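You operate a simulated robot arm through the tools that you are given. There is no shell and no other tool. Be economical: measure what you need, move in short steps, check, and stop when the job is done.

The job below is to be done with a simulated robot arm. You get a single attempt, and the scene is never put back.

Task
Open the fridge door, fetch the bottle marked "clear water" from the bench right of the mill and stand it on the top fridge shelf and shut the door again. Close the locking cupboard door. Take the pink lump and leave it on the bench in front of the mill. Put the blue-band beaker in the sink bowl. Take the low tub from the cooling bench and put it in the cold tray. Fetch the blue spatula from the blending bench and set it on the upper shelf under the labels drawer. Put one of the cream jars from the weighing bench on the round plate. Fetch the purple wiping pad and set it on the bench right of the warm plate. Put the medium mixing shaft from the bench left of the tall mixer on the blue test card. Pull the labels drawer open. The order is free. Set down upright: bottle, blue-band beaker, cream jar.

The check looks at the end state, three seconds after you hand in, the way a careful person would. Anything else that was tipped, shoved, dropped, spilled or broken makes it a failure.

Robot
A 7-joint arm with a fingered hand on a trunk, on a base that drives. Base frame: it is fixed to the floor where the robot stands at the start and does not move with it; the origin is under the middle of the robot, x ahead of it, y to its left, z up. Units: mm, rad, N and s.
With the tool pointing down near the work surface it reaches from about 300 to 700 mm from the robot's upright axis, wherever it stands. Its first joint turns from -1.204 to 3.002 rad. Places, roughly: bench in front of the mill (19x30 cm) [-580, 1080, 900]; bench right of the warm plate [600, 900, 900]; blue spatula (17x4x2 cm) [900, -500, 900]; blue test card [750, 500, 1000]; blue-band beaker (8x8x9 cm) [900, -300, 900]; brown bottle of clear water, brown bottle of soft  [-250, 1250, 1000]; cold tray (25x15 cm) [440, 820, 920]; cream jar [-3750, 250, 1000]; fridge door [700, -200, 400]; labels drawer [-800, -2000, 800]; locking cupboard door [100, 700, 500]; low tub [750, 250, 1000]; medium mixing shaft (5x5x12 cm) [-2100, 900, 900]; pink lump (5x5x3 cm) [600, 800, 900]; purple wiping pad (7x5x3 cm) [-2400, 700, 900]; round plate (12x12x2 cm) [-4400, -3300, 900]; sink bowl [300, -1700, 800]; top fridge shelf [1000, -100, 500]; upper shelf under the labels drawer (25x52 cm) [-820, -1960, 400]. Payload 3.4 kg.
The TCP is the grasp point between the finger pads, 25 mm short of the fingertips. In the tool frame z runs along the fingers and y along their closing line. Largest opening 88 mm; the body of the gripper starts 29 mm behind the TCP. The gripper is a hand of 4 fingers: y runs from the thumb to the fingers, the wrist lies at [-13, -97, -162] in the tool frame.
Orientation is that of the tool frame in the base frame, as [roll, pitch, yaw] about the fixed x, y, z axes, in that order (R = Rz(yaw) Ry(pitch) Rx(roll)). With the fingers straight down and the wrist toward the robot, the tool's x, y and z point along [0, 1, 0], [1, 0, 0] and [0, 0, -1] of the base frame.

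Tools
- The arm moves only by the tool nudge_tool. Its argument "motion" is a list that holds one entry, the list of rows, each a list of 6 numbers: the shift along the tool's x, y, z in units of 40 mm (1.0 is 40 mm), then the turn, a rotation vector about the tool's x, y, z in units of 6 degrees (1.0 is 6 degrees). In form: [[[x, y, z, wx, wy, wz], ...]]. A call has 1 to 10 rows; each row shifts and turns the commanded pose from where the row before left it, along the tool's axes as they then stand. A call with a number of a shift or a turn outside -1 to 1 is refused whole. Rows are played at 5 a second. More than 50 mm and 0.15 rad between two rows, and nothing of the call is played. A pose out of reach is approached as far as the arm can. The call stops where the force on the tool passes 40 N (or 10 N more than at its start, if that is more) or the arm is blocked; 0.2 s more then pass. In this call time passes only in rows, and 0.2 s behind the last. It gives the time, the measured TCP pose, the force on the tool (base axes), the opening and the grip force at its end, in the units of the frame above (readings bear some noise), with the torque about the TCP (base axes, N m) and any sound that the robot's microphone picked up.
- Cameras (640 x 400 px; columns grow to the right, rows downward): "scene" is now at [120, 37.3, 1347.5]; the picture's right is [0.46, -0.89, 0.00], its down [-0.11, -0.06, -0.99] and it looks along [0.88, 0.46, -0.12] (base axes); focal length 214 px, centre (320, 200). "wrist" rides on the gripper at [64, -83, -98] in the tool frame; the picture's right is [-0.62, 0.37, -0.69], its down [-0.71, -0.63, 0.30] and it looks along [-0.33, 0.68, 0.65] (tool axes); focal length 265 px, centre (320, 200). There is no depth. A picture from a camera that has moved, and an enlarged one, comes with that camera's place and axes in the base frame and with its lens. The place of the scene camera against the robot may be out by one fixed shift of up to 12 mm in any direction.
- snapshot(camera): a new picture of that camera. The clock stands still meanwhile.
- raise_lower(by): slides the trunk up (or, below 0, down) by that many mm; the arm and the scene camera ride with it, the base frame stays. It gives what a move gives, with no picture.
- roll_base(legs): drives the robot by 1 to 6 legs, each [ahead, left, turn to the left] in mm, mm and rad, along the robot's own axes; the way and the turn of a leg run together, so that a leg with both is an arc; at most 1500 mm and 3.142 rad a leg. The arm and the cameras ride along, it lands a little off, and it stops where it bumps. It gives what a move gives.
- move_fingers(index, middle, ring, thumb_bend, thumb_turn): sets how far each is bent, from 0 (flat) to 1 (curled in); at 0.3 the hand is open as for a grip, at 0.7 the pads meet at the TCP. One left out holds its place. A second passes; each finger stops where it meets its share of the squeeze, and holds until it gets a number again. It is the only way to open and close the hand. It gives what a move gives, with no picture; readings hold the bend of each and the force on the fingers (four entries, about 0 where the hand has none), thumb and palm. thumb_turn goes from beside the hand (0) to across from the fingers (1), as for a grip.
- aim_head(pan, tilt): turns the head with the scene camera to pan (to the left, within 1.501 rad either way) and tilt (down, from -0.506 to 1.204), counted from straight ahead of the robot. It gives what a move gives.
- zoom(camera, box): a new picture of the part [left, top, right, bottom] of that camera's present view, enlarged. The clock stands still meanwhile.
- sign_off(): hands the job in; it is judged then, once.

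Go step by step. Nothing tells you exact positions but the pictures and the camera data: compare them with the known pose of the tool, close in by small moves and look again before you grip or let go. The budget is 525 turns and 288 pictures, counting those below and the enlarged ones. Unless the task says otherwise, let go and move clear before handing in.

The tools are called after "Emit:" by a JSON object that holds its "method" and its "body". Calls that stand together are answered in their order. nudge_tool: Moves the arm, as the interface text tells. Its arguments: {"type":"object","properties":{"motion":{"type":"array","items":{"type":"array","items":{"type":"array","items":{"type":"number"}}}}},"required":["motion"]} The other tools are called the same way: raise_lower (by) slides the trunk up or down; move_fingers (index, middle, ring, thumb_bend, thumb_turn) moves the fingers one by one; roll_base (legs) drives the base; aim_head (pan, tilt) turns the head that bears the scene camera; snapshot (camera) takes a picture; zoom (camera, box) takes an enlarged picture of a part of a camera's view; sign_off () hands the job in.

At the start:

```text
time: 0.0
tcp_pos: [261.3, 211.6, 1239.6]
ee_rot: [-3.136, 0.007, 1.572]
force: [-0.6, -0.6, -1.1]
wrist_torque: [0.0, 0.0, 0.02]
opening: 87.7
grip_force: 0.0
shape: jaw
bend: [0.3, 0.3, 0.3, 0.3, 0.98]
finger forces: [0.0, 0.0, 0.0, 0.0, 0.0, 0.0]
trunk travel left (down, up): [-608.0, 232.0]
robot x, y, heading: [-1.9, 3.6, 0.001]
head pan, tilt: [0.656, 1.054]
```

scene: 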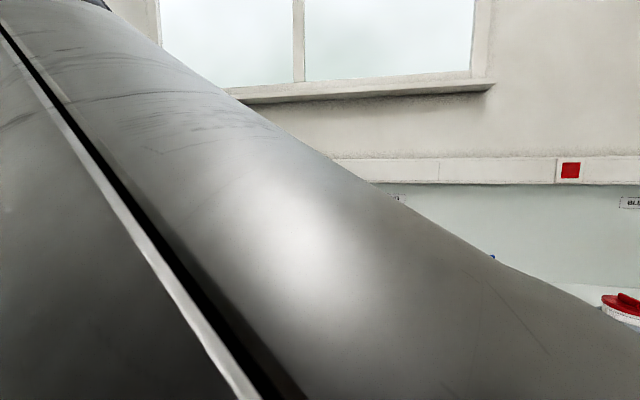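
wrist: 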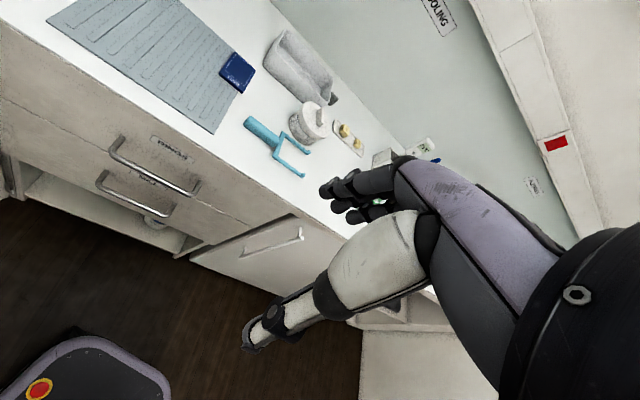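

The scene camera's view is blocked by the arm, so I will turn the head to survey the room first.

Emit:
{"method": "aim_head", "body": {"pan": -0.3, "tilt": 0.5}}

Emit:
{"method": "snapshot", "body": {"camera": "scene"}}

```text
time: 1.2
tcp_pos: [268.1, 209.2, 1238.6]
ee_rot: [-3.12, 0.0, 1.571]
force: [-0.1, 0.0, 0.4]
wrist_torque: [0.0, -0.04, 0.02]
opening: 87.7
grip_force: 0.1
shape: jaw
bend: [0.3, 0.3, 0.3, 0.3, 0.98]
finger forces: [0.0, 0.1, 0.0, 0.0, 0.0, 0.0]
trunk travel left (down, up): [-608.0, 232.0]
robot x, y, heading: [-1.2, 3.7, -0.0]
head pan, tilt: [-0.3, 0.499]
```

```text
285 pictures are left
camera scene: at [128.5, 8.7, 1315.1], right [0.15, -0.99, 0.0], down [-0.45, -0.07, -0.89], along [0.88, 0.13, -0.45], focal length 214 px, centre (320, 200)
```

scene: 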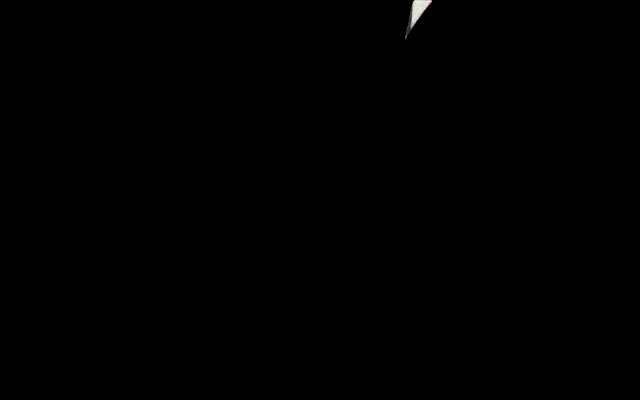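

The arm sits right in front of the camera. I'll pan further right and see.

Emit:
{"method": "aim_head", "body": {"pan": -1.0, "tilt": 0.4}}

Emit:
{"method": "snapshot", "body": {"camera": "scene"}}

```text
time: 2.3
tcp_pos: [266.9, 208.9, 1239.5]
ee_rot: [-3.12, -0.003, 1.567]
force: [0.0, -0.1, -0.2]
wrist_torque: [-0.01, 0.0, 0.0]
opening: 87.8
grip_force: 0.0
shape: jaw
bend: [0.3, 0.3, 0.3, 0.3, 0.98]
finger forces: [0.0, 0.0, 0.1, 0.1, 0.0, 0.0]
trunk travel left (down, up): [-608.0, 232.0]
robot x, y, heading: [-0.6, 3.9, 0.003]
head pan, tilt: [-1.0, 0.4]
```

```text
284 pictures are left
camera scene: at [129.1, 7.7, 1317.2], right [0.14, -0.99, 0.0], down [-0.43, -0.06, -0.9], along [0.89, 0.13, -0.43], focal length 214 px, centre (320, 200)
```

scene: 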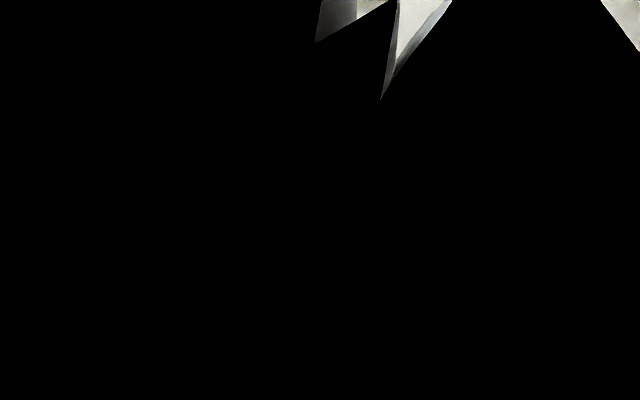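

I'll check whether the camera pose settles.

Emit:
{"method": "snapshot", "body": {"camera": "scene"}}

```text
283 pictures are left
camera scene: at [129.1, 7.7, 1317.2], right [0.14, -0.99, 0.0], down [-0.43, -0.06, -0.9], along [0.89, 0.13, -0.43], focal length 214 px, centre (320, 200)
```

scene: 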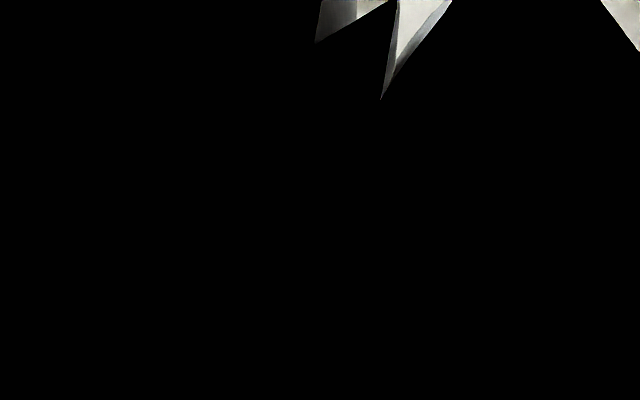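

The head seems jammed against the arm. I'll extend the arm away ahead and left.

Emit:
{"method": "nudge_tool", "body": {"motion": [[[0.5, 0.9, 0, 0, 0, 0], [0.5, 0.9, 0, 0, 0, 0], [0.5, 0.9, 0, 0, 0, 0], [0.5, 0.9, 0, 0, 0, 0], [0.5, 0.9, 0, 0, 0, 0]]]}}

Emit:
{"method": "snapshot", "body": {"camera": "scene"}}

Emit:
{"method": "snapshot", "body": {"camera": "wrist"}}

```text
time: 3.7
tcp_pos: [351.6, 190.7, 1245.0]
ee_rot: [-3.131, -0.068, 1.546]
force: [-0.1, 0.9, -0.7]
wrist_torque: [-0.03, -0.05, -0.02]
opening: 87.7
grip_force: 0.2
shape: jaw
bend: [0.3, 0.3, 0.3, 0.3, 0.98]
finger forces: [0.0, 0.1, 0.1, 0.0, 0.1, 0.1]
out of reach, approached as far as the arm can: row 1, 2, 3, 4, 5
trunk travel left (down, up): [-608.0, 232.0]
robot x, y, heading: [0.5, -2.4, 0.0]
head pan, tilt: [-1.0, 0.4]
stopped in row 5: the arm was blocked; the commanded pose is now the measured one
```

```text
282 pictures are left
camera scene: at [114.5, -56.1, 1323.2], right [-0.55, -0.84, 0.0], down [-0.31, 0.2, -0.93], along [0.78, -0.51, -0.37], focal length 214 px, centre (320, 200)
```

scene: 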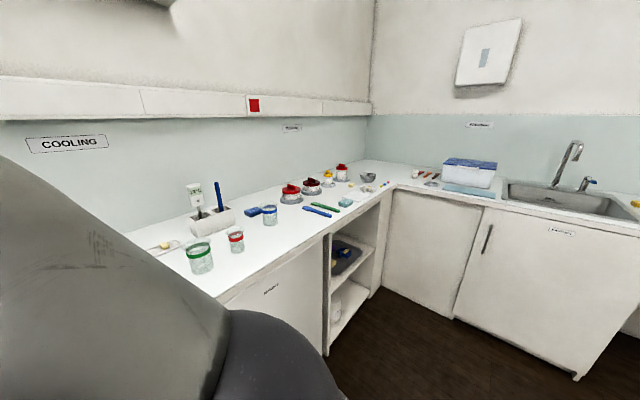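

```text
281 pictures are left
camera wrist: at [270.8, 249.5, 1348.0], right [0.36, -0.67, 0.65], down [-0.65, -0.68, -0.35], along [0.67, -0.3, -0.68], focal length 265 px, centre (320, 200)
```

wrist: 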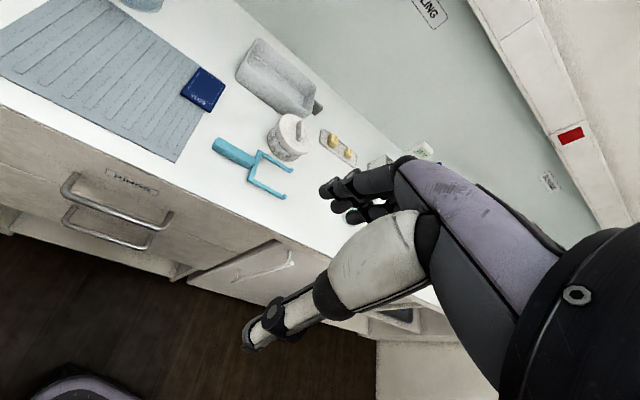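

The head is still partly pushed by the arm. I'll swing the arm to the left about the upright axis, in an arc.

Emit:
{"method": "nudge_tool", "body": {"motion": [[[0.9, -0.5, 0.3, 0, 0, -1], [0.9, -0.5, 0.3, 0, 0, -1], [0.9, -0.5, 0.3, 0, 0, -1], [0.9, -0.5, 0.3, 0, 0, -1]]]}}

Emit:
{"method": "snapshot", "body": {"camera": "scene"}}

```text
time: 4.7
tcp_pos: [315.5, 266.6, 1199.9]
ee_rot: [-3.136, -0.079, 1.875]
force: [-0.2, -0.5, -0.1]
wrist_torque: [0.01, 0.02, 0.03]
opening: 87.8
grip_force: 0.1
shape: jaw
bend: [0.3, 0.3, 0.3, 0.3, 0.98]
finger forces: [0.1, 0.0, 0.1, 0.0, 0.0, 0.0]
out of reach, approached as far as the arm can: row 2, 3, 4
trunk travel left (down, up): [-608.0, 232.0]
robot x, y, heading: [-0.8, 0.0, 0.002]
head pan, tilt: [-1.0, 0.4]
```

```text
280 pictures are left
camera scene: at [122.2, -40.3, 1314.6], right [-0.39, -0.92, 0.0], down [-0.42, 0.18, -0.89], along [0.82, -0.35, -0.46], focal length 214 px, centre (320, 200)
```

scene: 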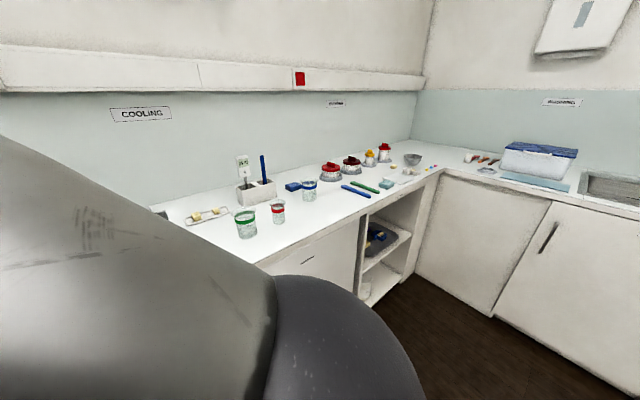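

Continue: lower the tool (it is over the floor in front of the bench), then keep swinging.

Emit:
{"method": "nudge_tool", "body": {"motion": [[[0, 0, 1, 0, 0, 0], [0, 0, 1, 0, 0, 0], [0, 0, 1, 0, 0, 0], [0, 0.5, 1, 0, 0, 0], [0.7, -0.5, 0, 0, 0, -1], [0.7, -0.5, 0, 0, 0, -1], [0.7, -0.5, 0, 0, 0, -1], [0.7, -0.5, 0, 0, 0, -1]]]}}

Emit:
{"method": "snapshot", "body": {"camera": "scene"}}

Emit:
{"method": "snapshot", "body": {"camera": "wrist"}}

```text
time: 6.7
tcp_pos: [230.8, 328.9, 1087.1]
ee_rot: [3.049, -0.112, 2.271]
force: [-0.3, 0.8, 0.3]
wrist_torque: [0.03, 0.0, 0.02]
opening: 88.0
grip_force: 0.1
shape: jaw
bend: [0.3, 0.3, 0.3, 0.3, 0.98]
finger forces: [0.1, 0.0, 0.0, 0.0, 0.0, 0.0]
trunk travel left (down, up): [-608.0, 232.0]
robot x, y, heading: [2.0, 1.9, -0.005]
head pan, tilt: [-1.0, 0.4]
stopped in row 8: the arm was blocked; the commanded pose is now the measured one
```

```text
279 pictures are left
camera scene: at [89.3, -83.4, 1321.4], right [-0.84, -0.54, 0.0], down [-0.21, 0.33, -0.92], along [0.5, -0.78, -0.39], focal length 214 px, centre (320, 200)
```

scene: 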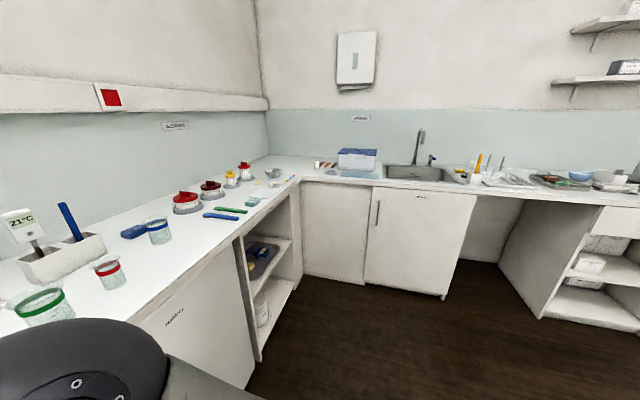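

```text
278 pictures are left
camera wrist: at [126.1, 310.5, 1184.0], right [0.68, -0.34, 0.65], down [-0.03, -0.9, -0.44], along [0.73, 0.28, -0.62], focal length 265 px, centre (320, 200)
```

wrist: 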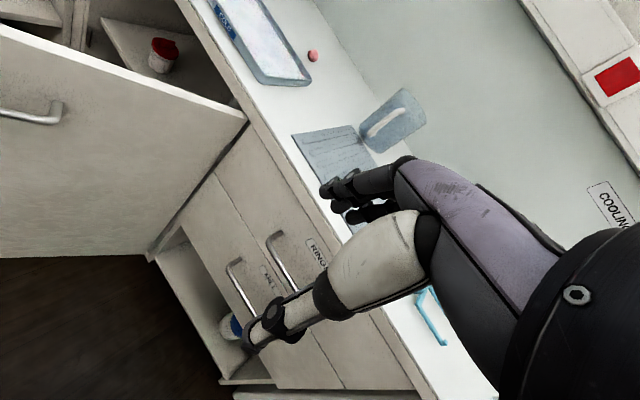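

The head is free on the right now. I see the cooling/blending bench ahead, sink ahead-right. Let me look all around.

Emit:
{"method": "zoom", "body": {"camera": "scene", "box": [0, 120, 320, 320]}}

Emit:
{"method": "zoom", "body": {"camera": "scene", "box": [320, 100, 640, 300]}}

```text
2.00 times, centred on (160, 220) of scene
camera zoom: at [89.3, -83.4, 1321.4], right [-0.84, -0.54, 0.0], down [-0.21, 0.33, -0.92], along [0.5, -0.78, -0.39], focal length 429 px, centre (640, 160)
```

zoom: 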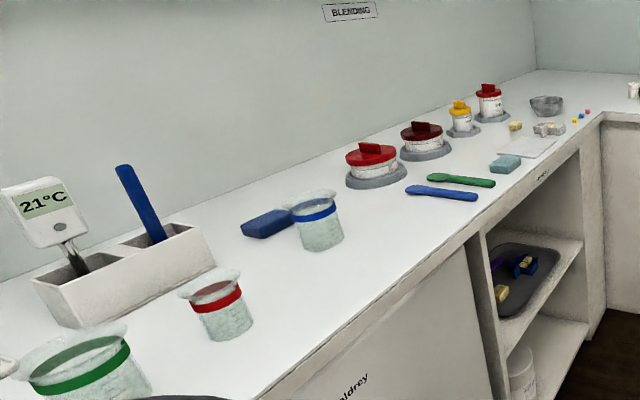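

```text
2.00 times, centred on (480, 200) of scene
camera zoom: at [89.3, -83.4, 1321.4], right [-0.84, -0.54, 0.0], down [-0.21, 0.33, -0.92], along [0.5, -0.78, -0.39], focal length 429 px, centre (0, 200)
```

zoom: 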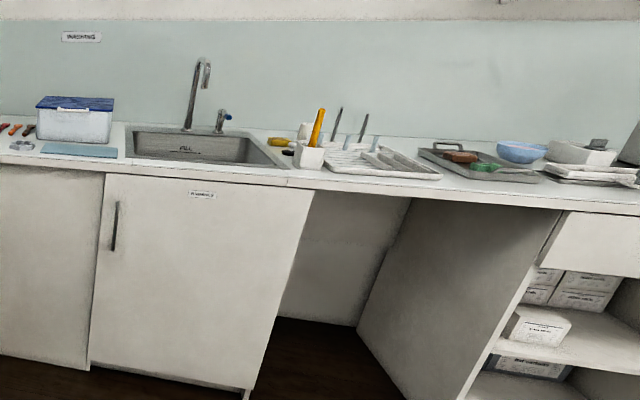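

Now I'll rotate the base left in place to view the rest of the room.

Emit:
{"method": "roll_base", "body": {"legs": [[0, 0, 1.2]]}}

Emit:
{"method": "snapshot", "body": {"camera": "scene"}}

```text
time: 10.1
tcp_pos: [-221.5, 336.7, 1086.4]
ee_rot: [3.048, -0.111, -2.82]
force: [0.3, -0.1, 0.4]
wrist_torque: [0.02, 0.01, -0.04]
opening: 87.8
grip_force: 0.2
shape: jaw
bend: [0.3, 0.3, 0.3, 0.3, 0.98]
finger forces: [0.1, 0.0, 0.1, 0.0, 0.0, 0.0]
trunk travel left (down, up): [-608.0, 232.0]
robot x, y, heading: [-2.8, -1.5, 1.19]
head pan, tilt: [-1.0, 0.4]
```

```text
275 pictures are left
camera scene: at [97.5, 58.8, 1321.5], right [0.19, -0.98, 0.0], down [-0.38, -0.07, -0.92], along [0.9, 0.17, -0.39], focal length 214 px, centre (320, 200)
```

scene: 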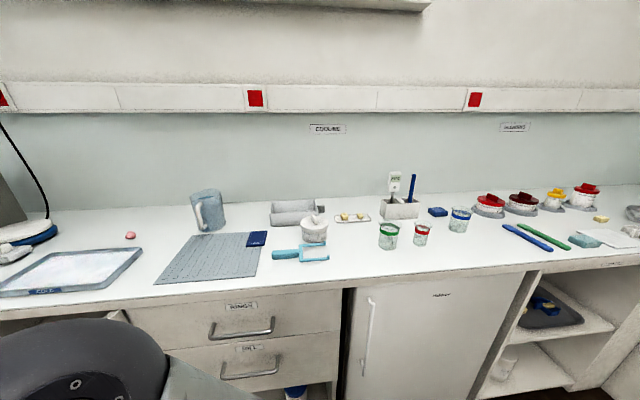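

Emit:
{"method": "zoom", "body": {"camera": "scene", "box": [140, 170, 380, 320]}}

Emit:
{"method": "zoom", "body": {"camera": "scene", "box": [340, 170, 640, 358]}}

Emit:
{"method": "zoom", "body": {"camera": "scene", "box": [0, 150, 240, 300]}}

```text
2.67 times, centred on (260, 245) of scene
camera zoom: at [97.5, 58.8, 1321.5], right [0.19, -0.98, 0.0], down [-0.38, -0.07, -0.92], along [0.9, 0.17, -0.39], focal length 572 px, centre (480, 80)
```

zoom: 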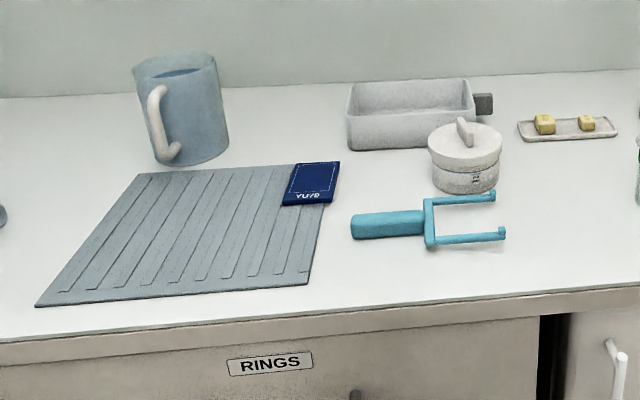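

```text
2.13 times, centred on (490, 264) of scene
camera zoom: at [97.5, 58.8, 1321.5], right [0.19, -0.98, 0.0], down [-0.38, -0.07, -0.92], along [0.9, 0.17, -0.39], focal length 456 px, centre (-42, 64)
```

zoom: 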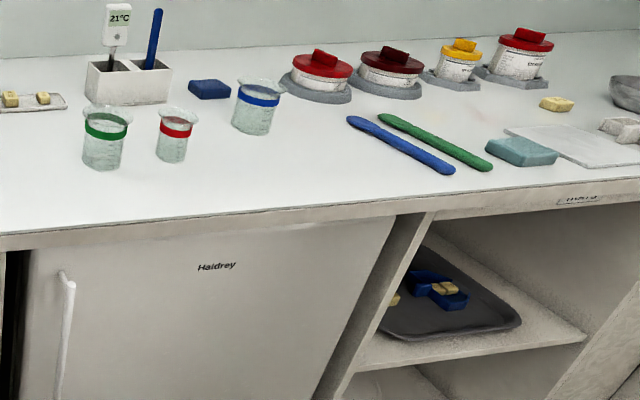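

```text
2.67 times, centred on (120, 225) of scene
camera zoom: at [97.5, 58.8, 1321.5], right [0.19, -0.98, 0.0], down [-0.38, -0.07, -0.92], along [0.9, 0.17, -0.39], focal length 572 px, centre (853, 133)
```

zoom: 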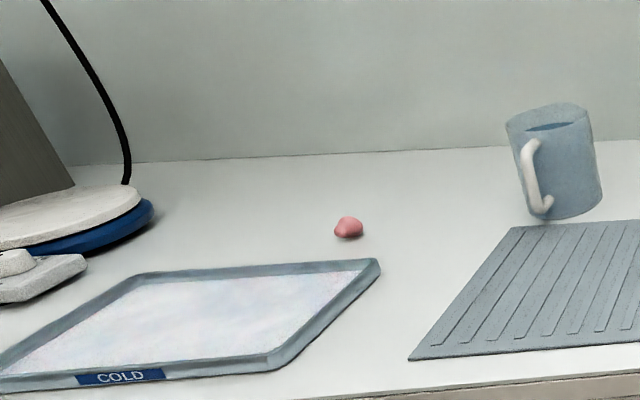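

Emit:
{"method": "zoom", "body": {"camera": "scene", "box": [240, 180, 400, 280]}}

Emit:
{"method": "roll_base", "body": {"legs": [[0, 0, 1.0]]}}

Emit:
{"method": "snapshot", "body": {"camera": "scene"}}

```text
4.00 times, centred on (320, 230) of scene
camera zoom: at [97.5, 58.8, 1321.5], right [0.19, -0.98, 0.0], down [-0.38, -0.07, -0.92], along [0.9, 0.17, -0.39], focal length 858 px, centre (320, 80)
```

zoom: 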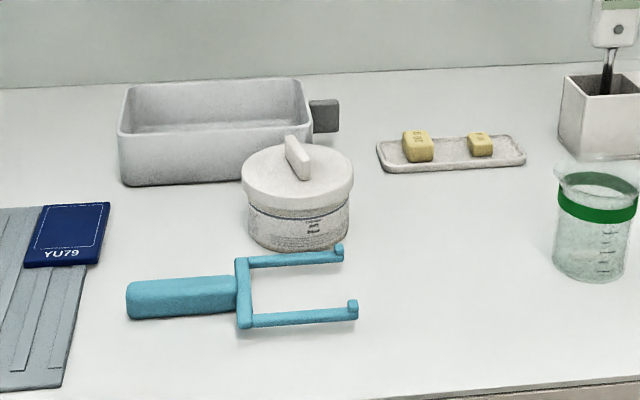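

```text
time: 13.1
tcp_pos: [-402.0, -10.0, 1086.5]
ee_rot: [3.051, -0.109, -1.807]
force: [0.0, -0.4, -0.1]
wrist_torque: [0.01, 0.02, 0.01]
opening: 87.7
grip_force: 0.1
shape: jaw
bend: [0.3, 0.3, 0.3, 0.3, 0.98]
finger forces: [0.1, 0.0, 0.0, 0.0, 0.0, 0.0]
trunk travel left (down, up): [-608.0, 232.0]
robot x, y, heading: [-2.2, -0.1, 2.205]
head pan, tilt: [-1.0, 0.4]
```

```text
270 pictures are left
camera scene: at [-8.4, 121.6, 1321.5], right [0.93, -0.36, 0.0], down [-0.14, -0.36, -0.92], along [0.33, 0.86, -0.39], focal length 214 px, centre (320, 200)
```

scene: 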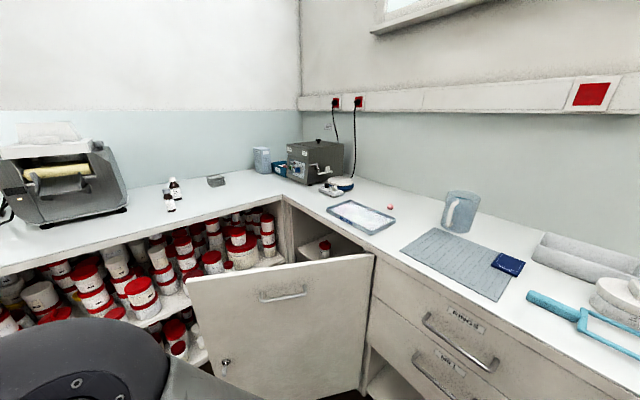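

Emit:
{"method": "zoom", "body": {"camera": "scene", "box": [0, 100, 320, 300]}}

Emit:
{"method": "roll_base", "body": {"legs": [[0, 0, 1.1]]}}

Emit:
{"method": "snapshot", "body": {"camera": "scene"}}

```text
2.00 times, centred on (160, 200) of scene
camera zoom: at [-8.4, 121.6, 1321.5], right [0.93, -0.36, 0.0], down [-0.14, -0.36, -0.92], along [0.33, 0.86, -0.39], focal length 429 px, centre (640, 200)
```

zoom: 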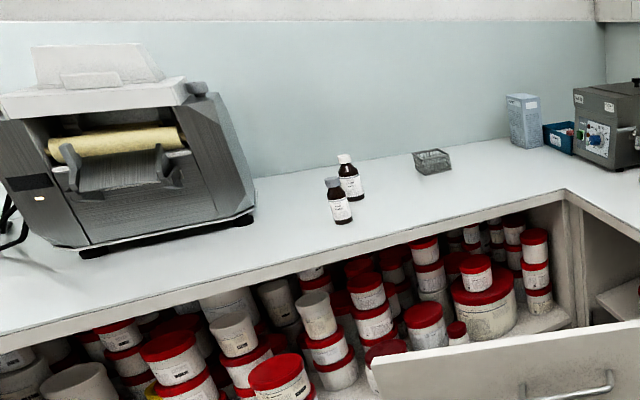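

```text
time: 16.2
tcp_pos: [-174.2, -362.1, 1087.9]
ee_rot: [3.048, -0.109, -0.707]
force: [-0.3, 0.0, 0.0]
wrist_torque: [-0.01, -0.01, 0.01]
opening: 87.9
grip_force: 0.1
shape: jaw
bend: [0.3, 0.3, 0.3, 0.3, 0.98]
finger forces: [0.1, 0.0, 0.0, 0.0, 0.1, 0.0]
trunk travel left (down, up): [-608.0, 232.0]
robot x, y, heading: [-0.7, -1.6, -2.975]
head pan, tilt: [-1.0, 0.4]
```

```text
268 pictures are left
camera scene: at [-123.2, 55.6, 1321.5], right [0.74, 0.67, 0.0], down [0.26, -0.29, -0.92], along [-0.62, 0.69, -0.39], focal length 214 px, centre (320, 200)
```

scene: 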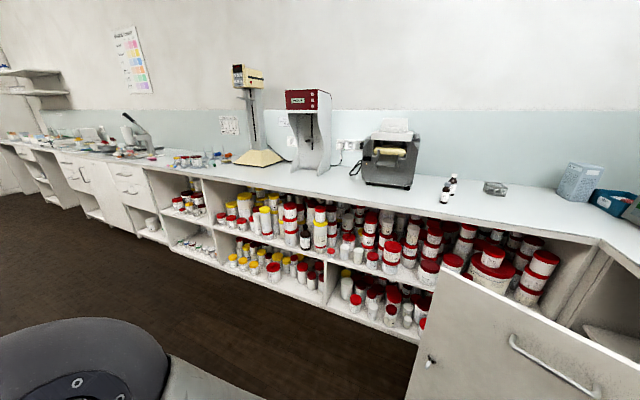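

Emit:
{"method": "zoom", "body": {"camera": "scene", "box": [40, 90, 300, 253]}}

Emit:
{"method": "roll_base", "body": {"legs": [[0, 0, 1.1]]}}

Emit:
{"method": "snapshot", "body": {"camera": "scene"}}

```text
2.45 times, centred on (170, 172) of scene
camera zoom: at [-123.2, 55.6, 1321.5], right [0.74, 0.67, 0.0], down [0.26, -0.29, -0.92], along [-0.62, 0.69, -0.39], focal length 526 px, centre (688, 270)
```

zoom: 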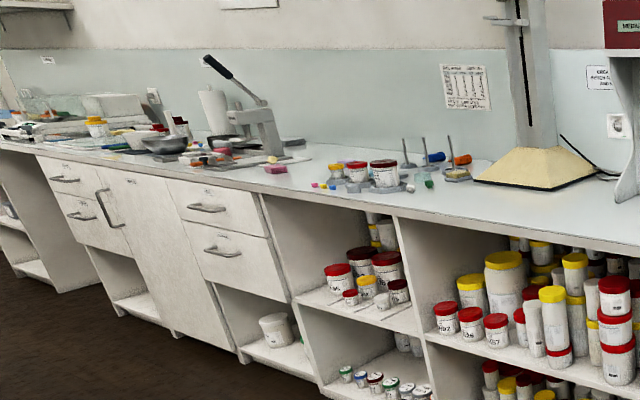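

```text
time: 19.3
tcp_pos: [239.9, -322.8, 1087.6]
ee_rot: [3.046, -0.112, 0.378]
force: [-0.3, -0.1, -0.5]
wrist_torque: [0.0, 0.01, 0.03]
opening: 87.6
grip_force: 0.0
shape: jaw
bend: [0.3, 0.3, 0.3, 0.3, 0.98]
finger forces: [0.0, 0.0, 0.0, 0.0, 0.0, 0.1]
trunk travel left (down, up): [-608.0, 232.0]
robot x, y, heading: [-1.8, -1.1, -1.891]
head pan, tilt: [-1.0, 0.4]
```

```text
266 pictures are left
camera scene: at [-117.6, -75.2, 1321.5], right [-0.24, 0.97, 0.0], down [0.38, 0.1, -0.92], along [-0.89, -0.23, -0.39], focal length 214 px, centre (320, 200)
```

scene: 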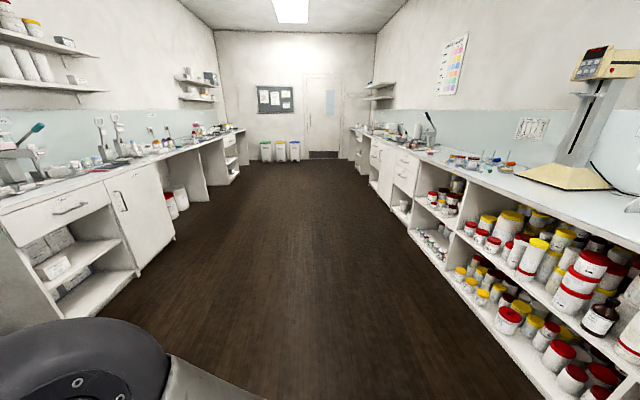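

The room is rotated about 17° from the base frame; bench fronts are ~530 mm from me, and the open cupboard door hangs on my left. I'll turn to face the cupboard door and test how far the head can pan left.

Emit:
{"method": "roll_base", "body": {"legs": [[0, 0, -3.04]]}}

Emit:
{"method": "aim_head", "body": {"pan": 0.3, "tilt": 0.6}}

Emit:
{"method": "snapshot", "body": {"camera": "scene"}}

Emit:
{"method": "snapshot", "body": {"camera": "wrist"}}

```text
time: 26.8
tcp_pos: [-274.0, 295.7, 1087.8]
ee_rot: [3.047, -0.112, -2.651]
force: [1.0, -0.4, 0.0]
wrist_torque: [0.01, 0.01, 0.01]
opening: 87.8
grip_force: 0.0
shape: jaw
bend: [0.3, 0.3, 0.3, 0.3, 0.98]
finger forces: [0.0, 0.0, 0.0, 0.1, 0.0, 0.0]
trunk travel left (down, up): [-608.0, 232.0]
robot x, y, heading: [-0.9, 3.8, 1.359]
head pan, tilt: [-1.0, 0.4]
```

```text
time: 28.3
tcp_pos: [-273.9, 294.1, 1088.4]
ee_rot: [3.047, -0.113, -2.653]
force: [-1.0, -0.5, -0.5]
wrist_torque: [-0.05, 0.0, 0.01]
opening: 87.8
grip_force: 0.1
shape: jaw
bend: [0.3, 0.3, 0.3, 0.3, 0.98]
finger forces: [0.0, 0.0, 0.0, 0.1, 0.0, 0.0]
trunk travel left (down, up): [-608.0, 232.0]
robot x, y, heading: [-4.3, 0.2, 1.359]
head pan, tilt: [0.3, 0.6]
```

```text
265 pictures are left
camera scene: at [-9.3, 131.8, 1303.3], right [1.0, 0.09, 0.0], down [0.05, -0.56, -0.83], along [-0.07, 0.82, -0.56], focal length 214 px, centre (320, 200)
```

scene: 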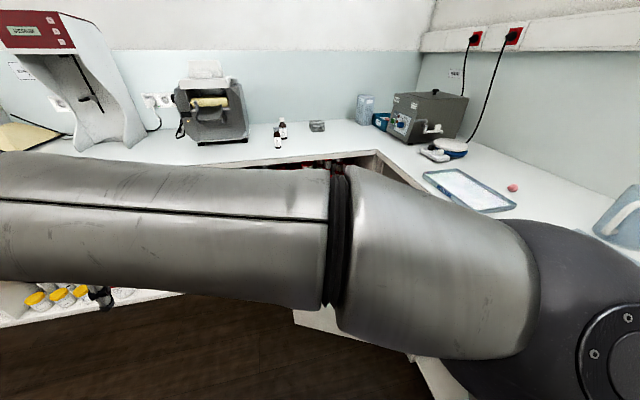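

```text
264 pictures are left
camera wrist: at [-278.0, 186.6, 1184.7], right [0.47, 0.59, 0.65], down [0.87, -0.21, -0.44], along [-0.12, 0.78, -0.62], focal length 265 px, centre (320, 200)
```

wrist: 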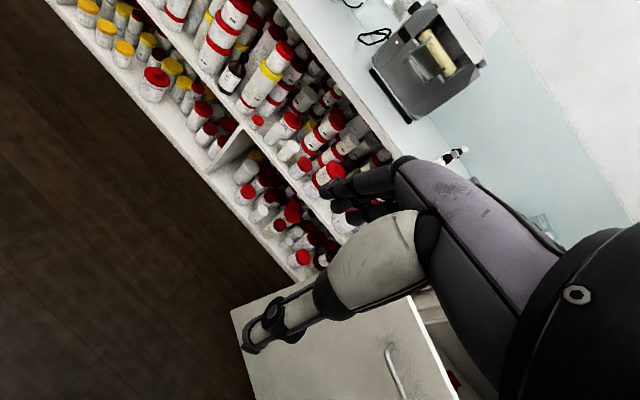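

The arm crosses below the head. For the door push I need the hand at about z 720, so I lower the trunk first, then bring the hand ahead of me.

Emit:
{"method": "raise_lower", "body": {"by": -330}}

Emit:
{"method": "nudge_tool", "body": {"motion": [[[-0.8, 0.3, 0, 0, 0, 1], [-0.8, 0.3, 0, 0, 0, 1], [-0.8, 0.3, 0, 0, 0, 1], [-0.8, 0.3, 0, 0, 0, 1], [-0.8, 0.3, 0, 0, 0, 1], [-0.5, 0.5, 0, 0, 0, 1], [-0.5, 0.5, 0, 0, 0, 1]]]}}

Emit:
{"method": "snapshot", "body": {"camera": "wrist"}}

Emit:
{"method": "snapshot", "body": {"camera": "scene"}}

```text
time: 31.6
tcp_pos: [-274.1, 293.9, 758.7]
ee_rot: [3.045, -0.112, -2.648]
force: [0.4, 0.2, -0.6]
wrist_torque: [0.02, 0.02, 0.03]
opening: 87.8
grip_force: 0.0
shape: jaw
bend: [0.3, 0.3, 0.3, 0.3, 0.98]
finger forces: [0.0, 0.0, 0.1, 0.1, 0.0, 0.0]
trunk travel left (down, up): [-278.0, 562.0]
robot x, y, heading: [2.0, 1.9, 1.361]
head pan, tilt: [0.3, 0.6]
```

```text
time: 33.1
tcp_pos: [-94.7, 430.3, 736.8]
ee_rot: [-3.138, -0.144, 2.89]
force: [0.1, 0.9, -0.5]
wrist_torque: [0.02, 0.0, 0.02]
opening: 87.9
grip_force: 0.1
shape: jaw
bend: [0.3, 0.3, 0.3, 0.3, 0.98]
finger forces: [0.0, 0.0, 0.0, 0.0, 0.0, 0.1]
trunk travel left (down, up): [-278.0, 562.0]
robot x, y, heading: [0.3, -2.3, 1.356]
head pan, tilt: [0.3, 0.6]
```

```text
263 pictures are left
camera wrist: at [-163.2, 361.7, 843.6], right [0.78, 0.18, 0.59], down [0.49, -0.78, -0.4], along [0.39, 0.6, -0.7], focal length 265 px, centre (320, 200)
```

wrist: 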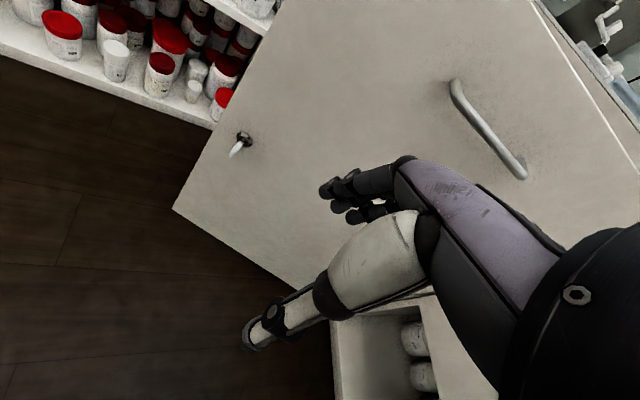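

```text
262 pictures are left
camera scene: at [-9.4, 131.8, 973.3], right [1.0, 0.09, 0.0], down [0.05, -0.56, -0.83], along [-0.07, 0.82, -0.56], focal length 214 px, centre (320, 200)
```

scene: 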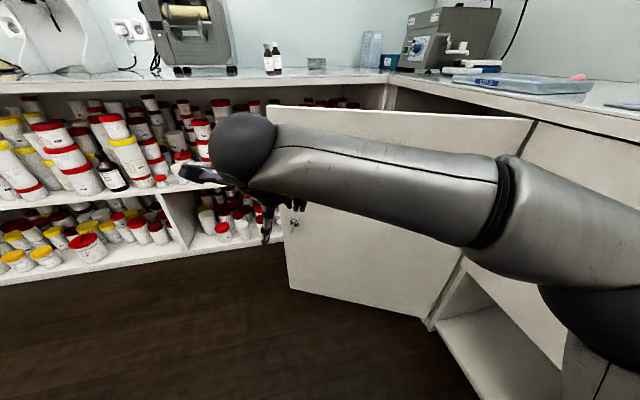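

The free edge with the lock is right ahead. I push forward along the tool's y with open fingers.

Emit:
{"method": "nudge_tool", "body": {"motion": [[[0, 1, 0, 0, 0, 0], [0, 1, 0, 0, 0, 0], [0, 1, 0, 0, 0, 0], [0, 1, 0, 0, 0, 0], [0, 1, 0, 0, 0, 0], [0, 1, 0, 0, 0, 0]]]}}

Emit:
{"method": "snapshot", "body": {"camera": "scene"}}

```text
time: 34.5
tcp_pos: [-34.8, 624.7, 731.3]
ee_rot: [-3.137, -0.145, 2.886]
force: [0.8, -0.2, 0.0]
wrist_torque: [0.01, -0.02, -0.01]
opening: 87.8
grip_force: 0.1
shape: jaw
bend: [0.3, 0.3, 0.3, 0.3, 0.98]
finger forces: [0.1, 0.0, 0.0, 0.0, 0.1, 0.0]
out of reach, approached as far as the arm can: row 5, 6
trunk travel left (down, up): [-278.0, 562.0]
robot x, y, heading: [0.5, -3.9, 1.363]
head pan, tilt: [0.3, 0.6]
```

```text
261 pictures are left
camera scene: at [-9.6, 131.6, 973.3], right [1.0, 0.09, 0.0], down [0.05, -0.56, -0.83], along [-0.07, 0.82, -0.56], focal length 214 px, centre (320, 200)
```

scene: 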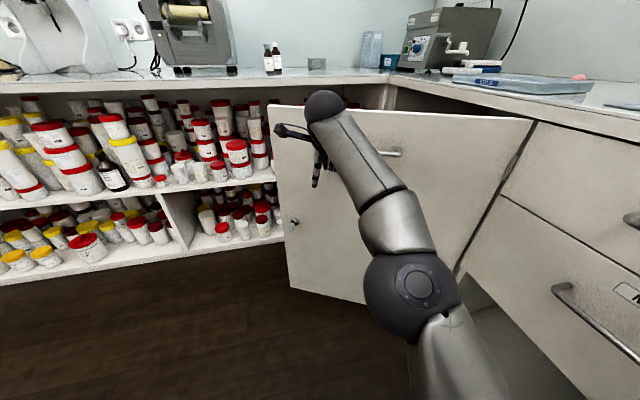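

Arm is extended; I drive slowly ahead to push the door with it.

Emit:
{"method": "roll_base", "body": {"legs": [[120, 0, 0]]}}

Emit:
{"method": "snapshot", "body": {"camera": "scene"}}

```text
time: 35.8
tcp_pos: [-8.9, 738.5, 734.1]
ee_rot: [-3.141, -0.151, 2.886]
force: [-0.9, 0.9, -0.4]
wrist_torque: [-0.01, 0.0, 0.01]
opening: 87.9
grip_force: 0.1
shape: jaw
bend: [0.3, 0.3, 0.3, 0.3, 0.98]
finger forces: [0.1, 0.0, 0.0, 0.0, 0.0, 0.1]
trunk travel left (down, up): [-278.0, 562.0]
robot x, y, heading: [26.7, 117.3, 1.362]
head pan, tilt: [0.3, 0.6]
```

```text
260 pictures are left
camera scene: at [15.4, 246.6, 973.2], right [1.0, 0.09, 0.0], down [0.05, -0.56, -0.82], along [-0.07, 0.82, -0.57], focal length 214 px, centre (320, 200)
```

scene: 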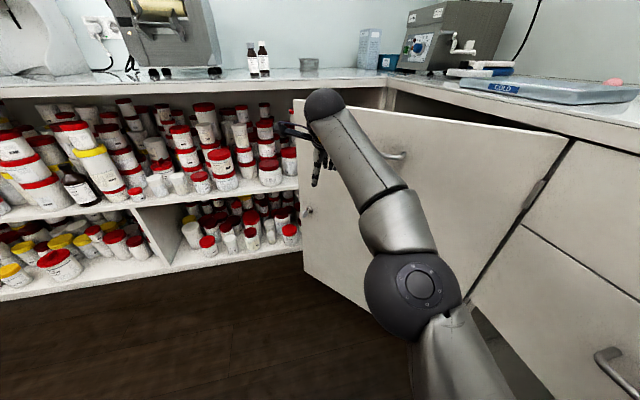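

The door is moving. Continue ahead.

Emit:
{"method": "roll_base", "body": {"legs": [[120, 0, 0]]}}

Emit:
{"method": "snapshot", "body": {"camera": "scene"}}

Emit:
{"method": "snapshot", "body": {"camera": "wrist"}}

```text
time: 37.0
tcp_pos: [18.3, 859.1, 733.9]
ee_rot: [-3.14, -0.153, 2.881]
force: [-0.7, 0.6, -0.1]
wrist_torque: [0.0, 0.02, 0.0]
opening: 87.8
grip_force: 0.0
shape: jaw
bend: [0.3, 0.3, 0.3, 0.3, 0.98]
finger forces: [0.1, 0.1, 0.1, 0.0, 0.1, 0.0]
trunk travel left (down, up): [-278.0, 562.0]
robot x, y, heading: [53.6, 232.6, 1.351]
head pan, tilt: [0.3, 0.6]
```

```text
259 pictures are left
camera scene: at [41.9, 365.9, 973.2], right [1.0, 0.08, 0.0], down [0.05, -0.56, -0.82], along [-0.07, 0.82, -0.57], focal length 214 px, centre (320, 200)
```

scene: 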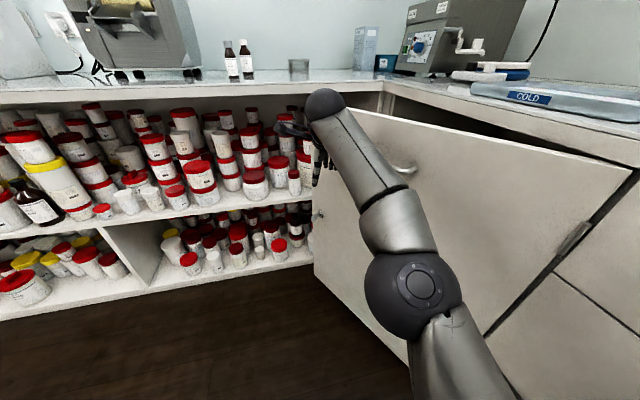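

```text
258 pictures are left
camera wrist: at [-48.9, 789.7, 841.9], right [0.79, 0.17, 0.59], down [0.48, -0.78, -0.41], along [0.39, 0.6, -0.7], focal length 265 px, centre (320, 200)
```

wrist: 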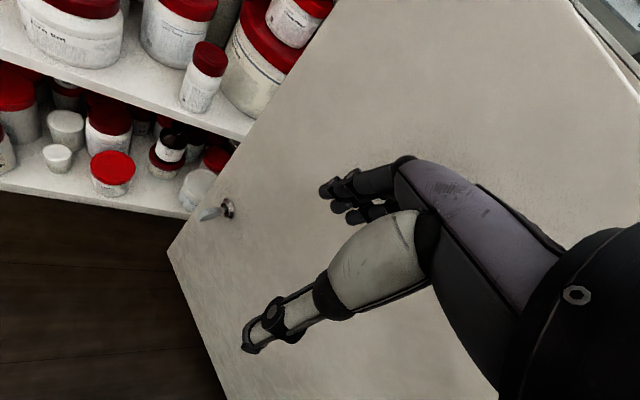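

Now the hand should go toward the cupboard front rather than the left bench. I drive right-and-ahead so the side of the hand pushes the door shut.

Emit:
{"method": "roll_base", "body": {"legs": [[45, -90, 0]]}}

Emit:
{"method": "snapshot", "body": {"camera": "scene"}}

```text
time: 38.0
tcp_pos: [63.6, 872.9, 736.6]
ee_rot: [3.13, -0.161, 2.902]
force: [-7.8, 7.5, 6.2]
wrist_torque: [-0.29, -0.56, 0.39]
opening: 87.7
grip_force: 0.1
shape: jaw
bend: [0.3, 0.3, 0.31, 0.3, 0.98]
finger forces: [0.0, 0.0, 2.9, 0.0, 0.1, 10.5]
trunk travel left (down, up): [-278.0, 562.0]
robot x, y, heading: [101.9, 249.3, 1.355]
head pan, tilt: [0.3, 0.6]
stopped in leg 1: the force on the tool passed its limit at 58 N (the readings are from after the stop); the commanded pose is now the measured one
```

```text
257 pictures are left
camera scene: at [91.2, 379.5, 973.2], right [1.0, 0.09, 0.0], down [0.05, -0.56, -0.82], along [-0.07, 0.82, -0.57], focal length 214 px, centre (320, 200)
```

scene: 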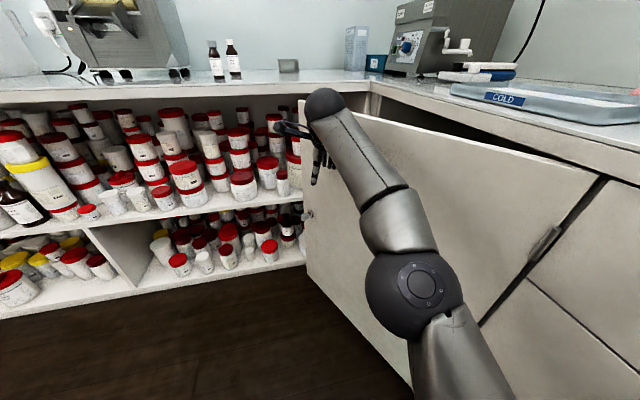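

Emit:
{"method": "nudge_tool", "body": {"motion": [[[-0.3, 0.15, 0, 0, 0, 0], [-0.3, 0.15, 0, 0, 0, 0], [-0.3, 0.15, 0, 0, 0, 0], [-0.3, 0.15, 0, 0, 0, 0], [-0.3, 0.15, 0, 0, 0, 0]]]}}

Emit:
{"method": "snapshot", "body": {"camera": "wrist"}}

```text
time: 38.5
tcp_pos: [69.0, 875.6, 736.2]
ee_rot: [3.122, -0.163, 2.924]
force: [-9.9, 10.3, 8.5]
wrist_torque: [-0.4, -0.65, 0.52]
opening: 87.6
grip_force: 0.0
shape: jaw
bend: [0.3, 0.3, 0.3, 0.3, 0.98]
finger forces: [0.1, 0.1, 6.2, 0.0, 0.0, 9.6]
trunk travel left (down, up): [-278.0, 562.0]
robot x, y, heading: [103.1, 246.1, 1.363]
head pan, tilt: [0.3, 0.6]
stopped in row 2: the force on the tool passed its limit at 46 N (the readings are from after the stop); the commanded pose is now the measured one
```

```text
256 pictures are left
camera wrist: at [3.5, 801.5, 843.4], right [0.79, 0.19, 0.59], down [0.5, -0.75, -0.43], along [0.36, 0.63, -0.68], focal length 265 px, centre (320, 200)
```

wrist: 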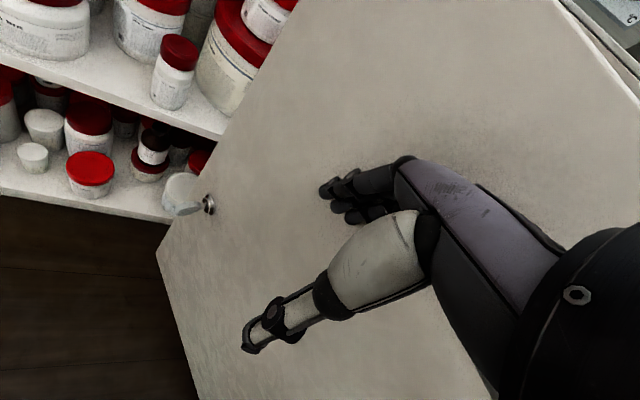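

The palm likely caught the door handle sideways. I shift left a little and then push along the door's normal.

Emit:
{"method": "nudge_tool", "body": {"motion": [[[0.5, -0.3, 0, 0, 0, 0], [0.5, -0.2, 0, 0, 0, 0], [0.3, 0.3, 0, 0, 0, 0], [0, 0.4, 0, 0, 0, 0], [-0.2, 0.4, 0, 0, 0, 0], [-0.2, 0.4, 0, 0, 0, 0], [-0.2, 0.4, 0, 0, 0, 0]]]}}

Emit:
{"method": "snapshot", "body": {"camera": "scene"}}

```text
time: 40.1
tcp_pos: [64.2, 877.8, 734.5]
ee_rot: [3.122, -0.17, 2.913]
force: [-4.3, 3.7, 5.6]
wrist_torque: [-0.14, -0.36, 0.15]
opening: 87.9
grip_force: 0.1
shape: jaw
bend: [0.3, 0.3, 0.3, 0.3, 0.98]
finger forces: [0.1, 0.0, 0.0, 0.0, 0.0, 7.4]
out of reach, approached as far as the arm can: row 2, 3, 4, 6, 7
trunk travel left (down, up): [-278.0, 562.0]
robot x, y, heading: [102.0, 247.5, 1.363]
head pan, tilt: [0.3, 0.6]
```

```text
255 pictures are left
camera scene: at [91.4, 379.4, 973.4], right [1.0, 0.09, 0.0], down [0.05, -0.56, -0.83], along [-0.07, 0.82, -0.56], focal length 214 px, centre (320, 200)
```

scene: 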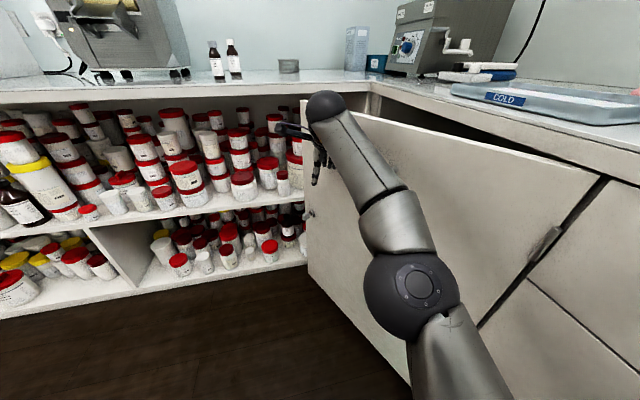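

Arm is at its limit. I retract, lower the trunk a bit more and drive closer before pushing with the arm.

Emit:
{"method": "nudge_tool", "body": {"motion": [[[0.3, -0.9, 0, 0, 0, 0], [0.3, -0.9, 0, 0, 0, 0], [0, -0.9, 0, 0, 0, 0], [0, -0.9, 0, 0, 0, 0], [0, -0.9, 0, 0, 0, 0]]]}}

Emit:
{"method": "raise_lower", "body": {"by": -90}}

Emit:
{"method": "roll_base", "body": {"legs": [[110, 0, 0]]}}

Emit:
{"method": "snapshot", "body": {"camera": "scene"}}

Emit:
{"method": "snapshot", "body": {"camera": "wrist"}}

```text
time: 41.3
tcp_pos: [-2.8, 705.5, 734.9]
ee_rot: [3.124, -0.166, 2.915]
force: [-0.7, -0.2, -0.2]
wrist_torque: [-0.03, -0.02, 0.02]
opening: 87.6
grip_force: 0.1
shape: jaw
bend: [0.3, 0.3, 0.3, 0.3, 0.98]
finger forces: [0.0, 0.0, 0.0, 0.0, 0.1, 0.1]
trunk travel left (down, up): [-278.0, 562.0]
robot x, y, heading: [102.1, 244.0, 1.353]
head pan, tilt: [0.3, 0.6]
```

```text
time: 42.5
tcp_pos: [-2.0, 706.3, 645.8]
ee_rot: [3.125, -0.165, 2.917]
force: [0.5, 0.0, -0.7]
wrist_torque: [0.03, -0.03, -0.02]
opening: 88.0
grip_force: 0.0
shape: jaw
bend: [0.3, 0.3, 0.3, 0.3, 0.98]
finger forces: [0.1, 0.0, 0.0, 0.1, 0.0, 0.0]
trunk travel left (down, up): [-188.0, 652.0]
robot x, y, heading: [101.1, 249.0, 1.364]
head pan, tilt: [0.3, 0.6]
```

```text
time: 43.7
tcp_pos: [21.4, 814.2, 645.3]
ee_rot: [3.125, -0.165, 2.916]
force: [0.1, 0.4, -0.2]
wrist_torque: [0.0, -0.01, 0.01]
opening: 87.8
grip_force: 0.1
shape: jaw
bend: [0.3, 0.3, 0.3, 0.3, 0.98]
finger forces: [0.1, 0.0, 0.1, 0.1, 0.1, 0.1]
trunk travel left (down, up): [-188.0, 652.0]
robot x, y, heading: [124.7, 350.9, 1.36]
head pan, tilt: [0.3, 0.6]
```

```text
254 pictures are left
camera scene: at [115.2, 487.4, 883.3], right [1.0, 0.09, 0.0], down [0.05, -0.56, -0.83], along [-0.07, 0.82, -0.56], focal length 214 px, centre (320, 200)
```

scene: 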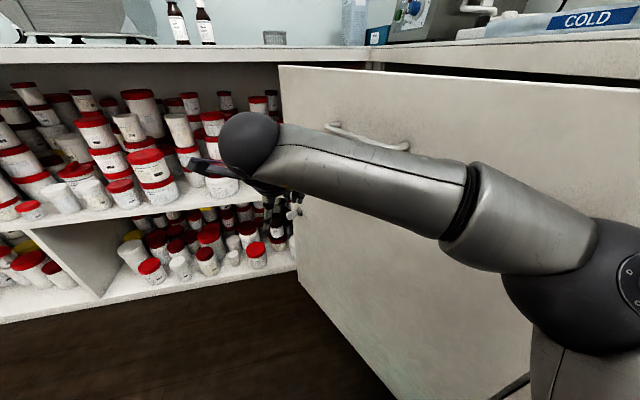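

```text
253 pictures are left
camera wrist: at [-43.8, 741.0, 751.2], right [0.79, 0.18, 0.59], down [0.5, -0.76, -0.43], along [0.37, 0.63, -0.69], focal length 265 px, centre (320, 200)
```

wrist: 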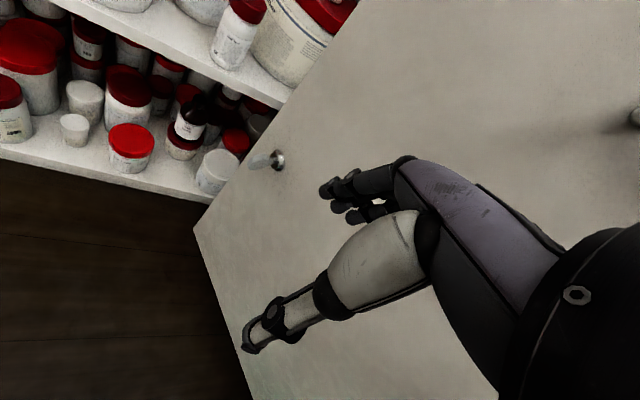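

Now push along the door's normal with the arm.

Emit:
{"method": "nudge_tool", "body": {"motion": [[[-0.3, 0.5, 0, 0, 0, 0], [-0.3, 0.5, 0, 0, 0, 0], [-0.3, 0.4, 0, 0, 0, 0], [-0.3, 0.4, 0, 0, 0, 0], [-0.3, 0.4, 0, 0, 0, 0], [-0.3, 0.3, 0, 0, 0, 0], [-0.3, 0.3, 0, 0, 0, 0]]]}}

Emit:
{"method": "snapshot", "body": {"camera": "scene"}}

```text
time: 45.3
tcp_pos: [104.3, 901.7, 636.7]
ee_rot: [3.111, -0.135, 2.935]
force: [-0.1, -0.4, 0.7]
wrist_torque: [0.01, 0.0, -0.03]
opening: 87.9
grip_force: 0.1
shape: jaw
bend: [0.3, 0.3, 0.3, 0.3, 0.98]
finger forces: [0.1, 0.1, 0.0, 0.1, 0.0, 0.0]
trunk travel left (down, up): [-188.0, 652.0]
robot x, y, heading: [125.6, 358.5, 1.365]
head pan, tilt: [0.3, 0.6]
```

```text
252 pictures are left
camera scene: at [94.6, 486.0, 884.2], right [1.0, 0.1, 0.02], down [0.07, -0.56, -0.83], along [-0.07, 0.82, -0.56], focal length 214 px, centre (320, 200)
```

scene: 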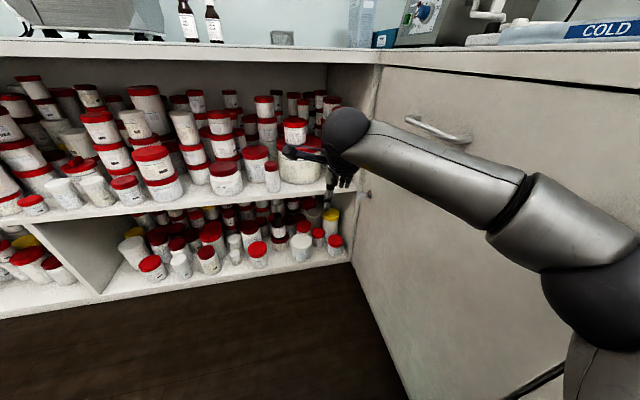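

Nearly shut. Check with the wrist camera before the last push.

Emit:
{"method": "snapshot", "body": {"camera": "wrist"}}

Emit:
{"method": "zoom", "body": {"camera": "scene", "box": [260, 30, 580, 230]}}

```text
251 pictures are left
camera wrist: at [36.8, 827.5, 740.6], right [0.77, 0.19, 0.61], down [0.52, -0.74, -0.42], along [0.38, 0.64, -0.67], focal length 265 px, centre (320, 200)
```

wrist: 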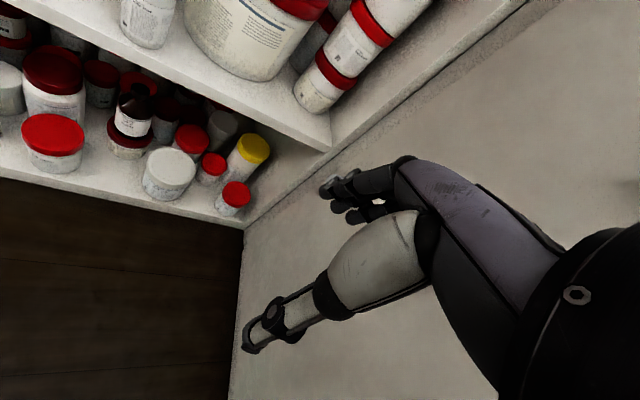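

```text
2.00 times, centred on (420, 130) of scene
camera zoom: at [94.6, 486.0, 884.2], right [1.0, 0.1, 0.02], down [0.07, -0.56, -0.83], along [-0.07, 0.82, -0.56], focal length 429 px, centre (120, 340)
```

zoom: 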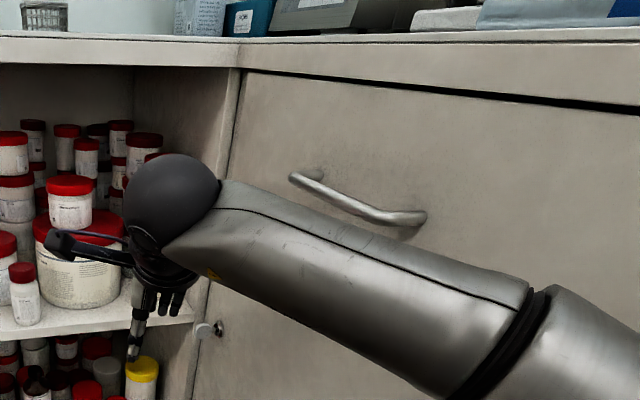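

Emit:
{"method": "nudge_tool", "body": {"motion": [[[-0.4, 0.15, 0, 0, 0, 0], [-0.4, 0.15, 0, 0, 0, 0], [-0.4, 0.15, 0, 0, 0, 0], [-0.4, 0.15, 0, 0, 0, 0], [-0.4, 0.15, 0, 0, 0, 0]]]}}

Emit:
{"method": "snapshot", "body": {"camera": "scene"}}

```text
time: 46.7
tcp_pos: [103.0, 917.9, 637.1]
ee_rot: [3.089, -0.131, 3.029]
force: [-0.4, 0.4, -0.2]
wrist_torque: [-0.01, 0.0, -0.03]
opening: 88.2
grip_force: 0.0
shape: jaw
bend: [0.3, 0.3, 0.3, 0.3, 0.98]
finger forces: [0.0, 0.1, 0.0, 0.0, 0.0, 0.0]
trunk travel left (down, up): [-188.0, 652.0]
robot x, y, heading: [85.1, 360.7, 1.441]
head pan, tilt: [0.3, 0.6]
stopped in row 5: the arm was blocked; the commanded pose is now the measured one
```

```text
249 pictures are left
camera scene: at [51.0, 483.7, 884.7], right [0.98, 0.17, 0.02], down [0.12, -0.55, -0.83], along [-0.13, 0.82, -0.56], focal length 214 px, centre (320, 200)
```

scene: 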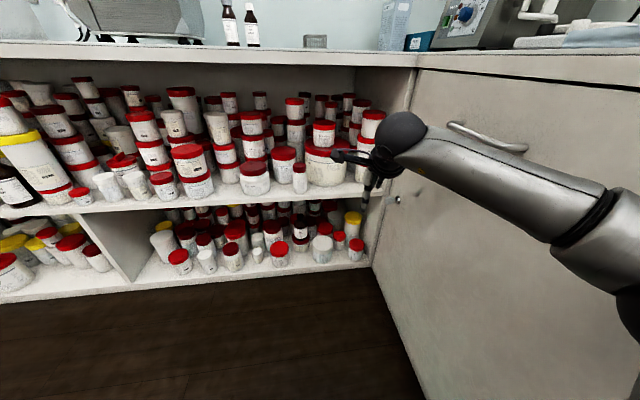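

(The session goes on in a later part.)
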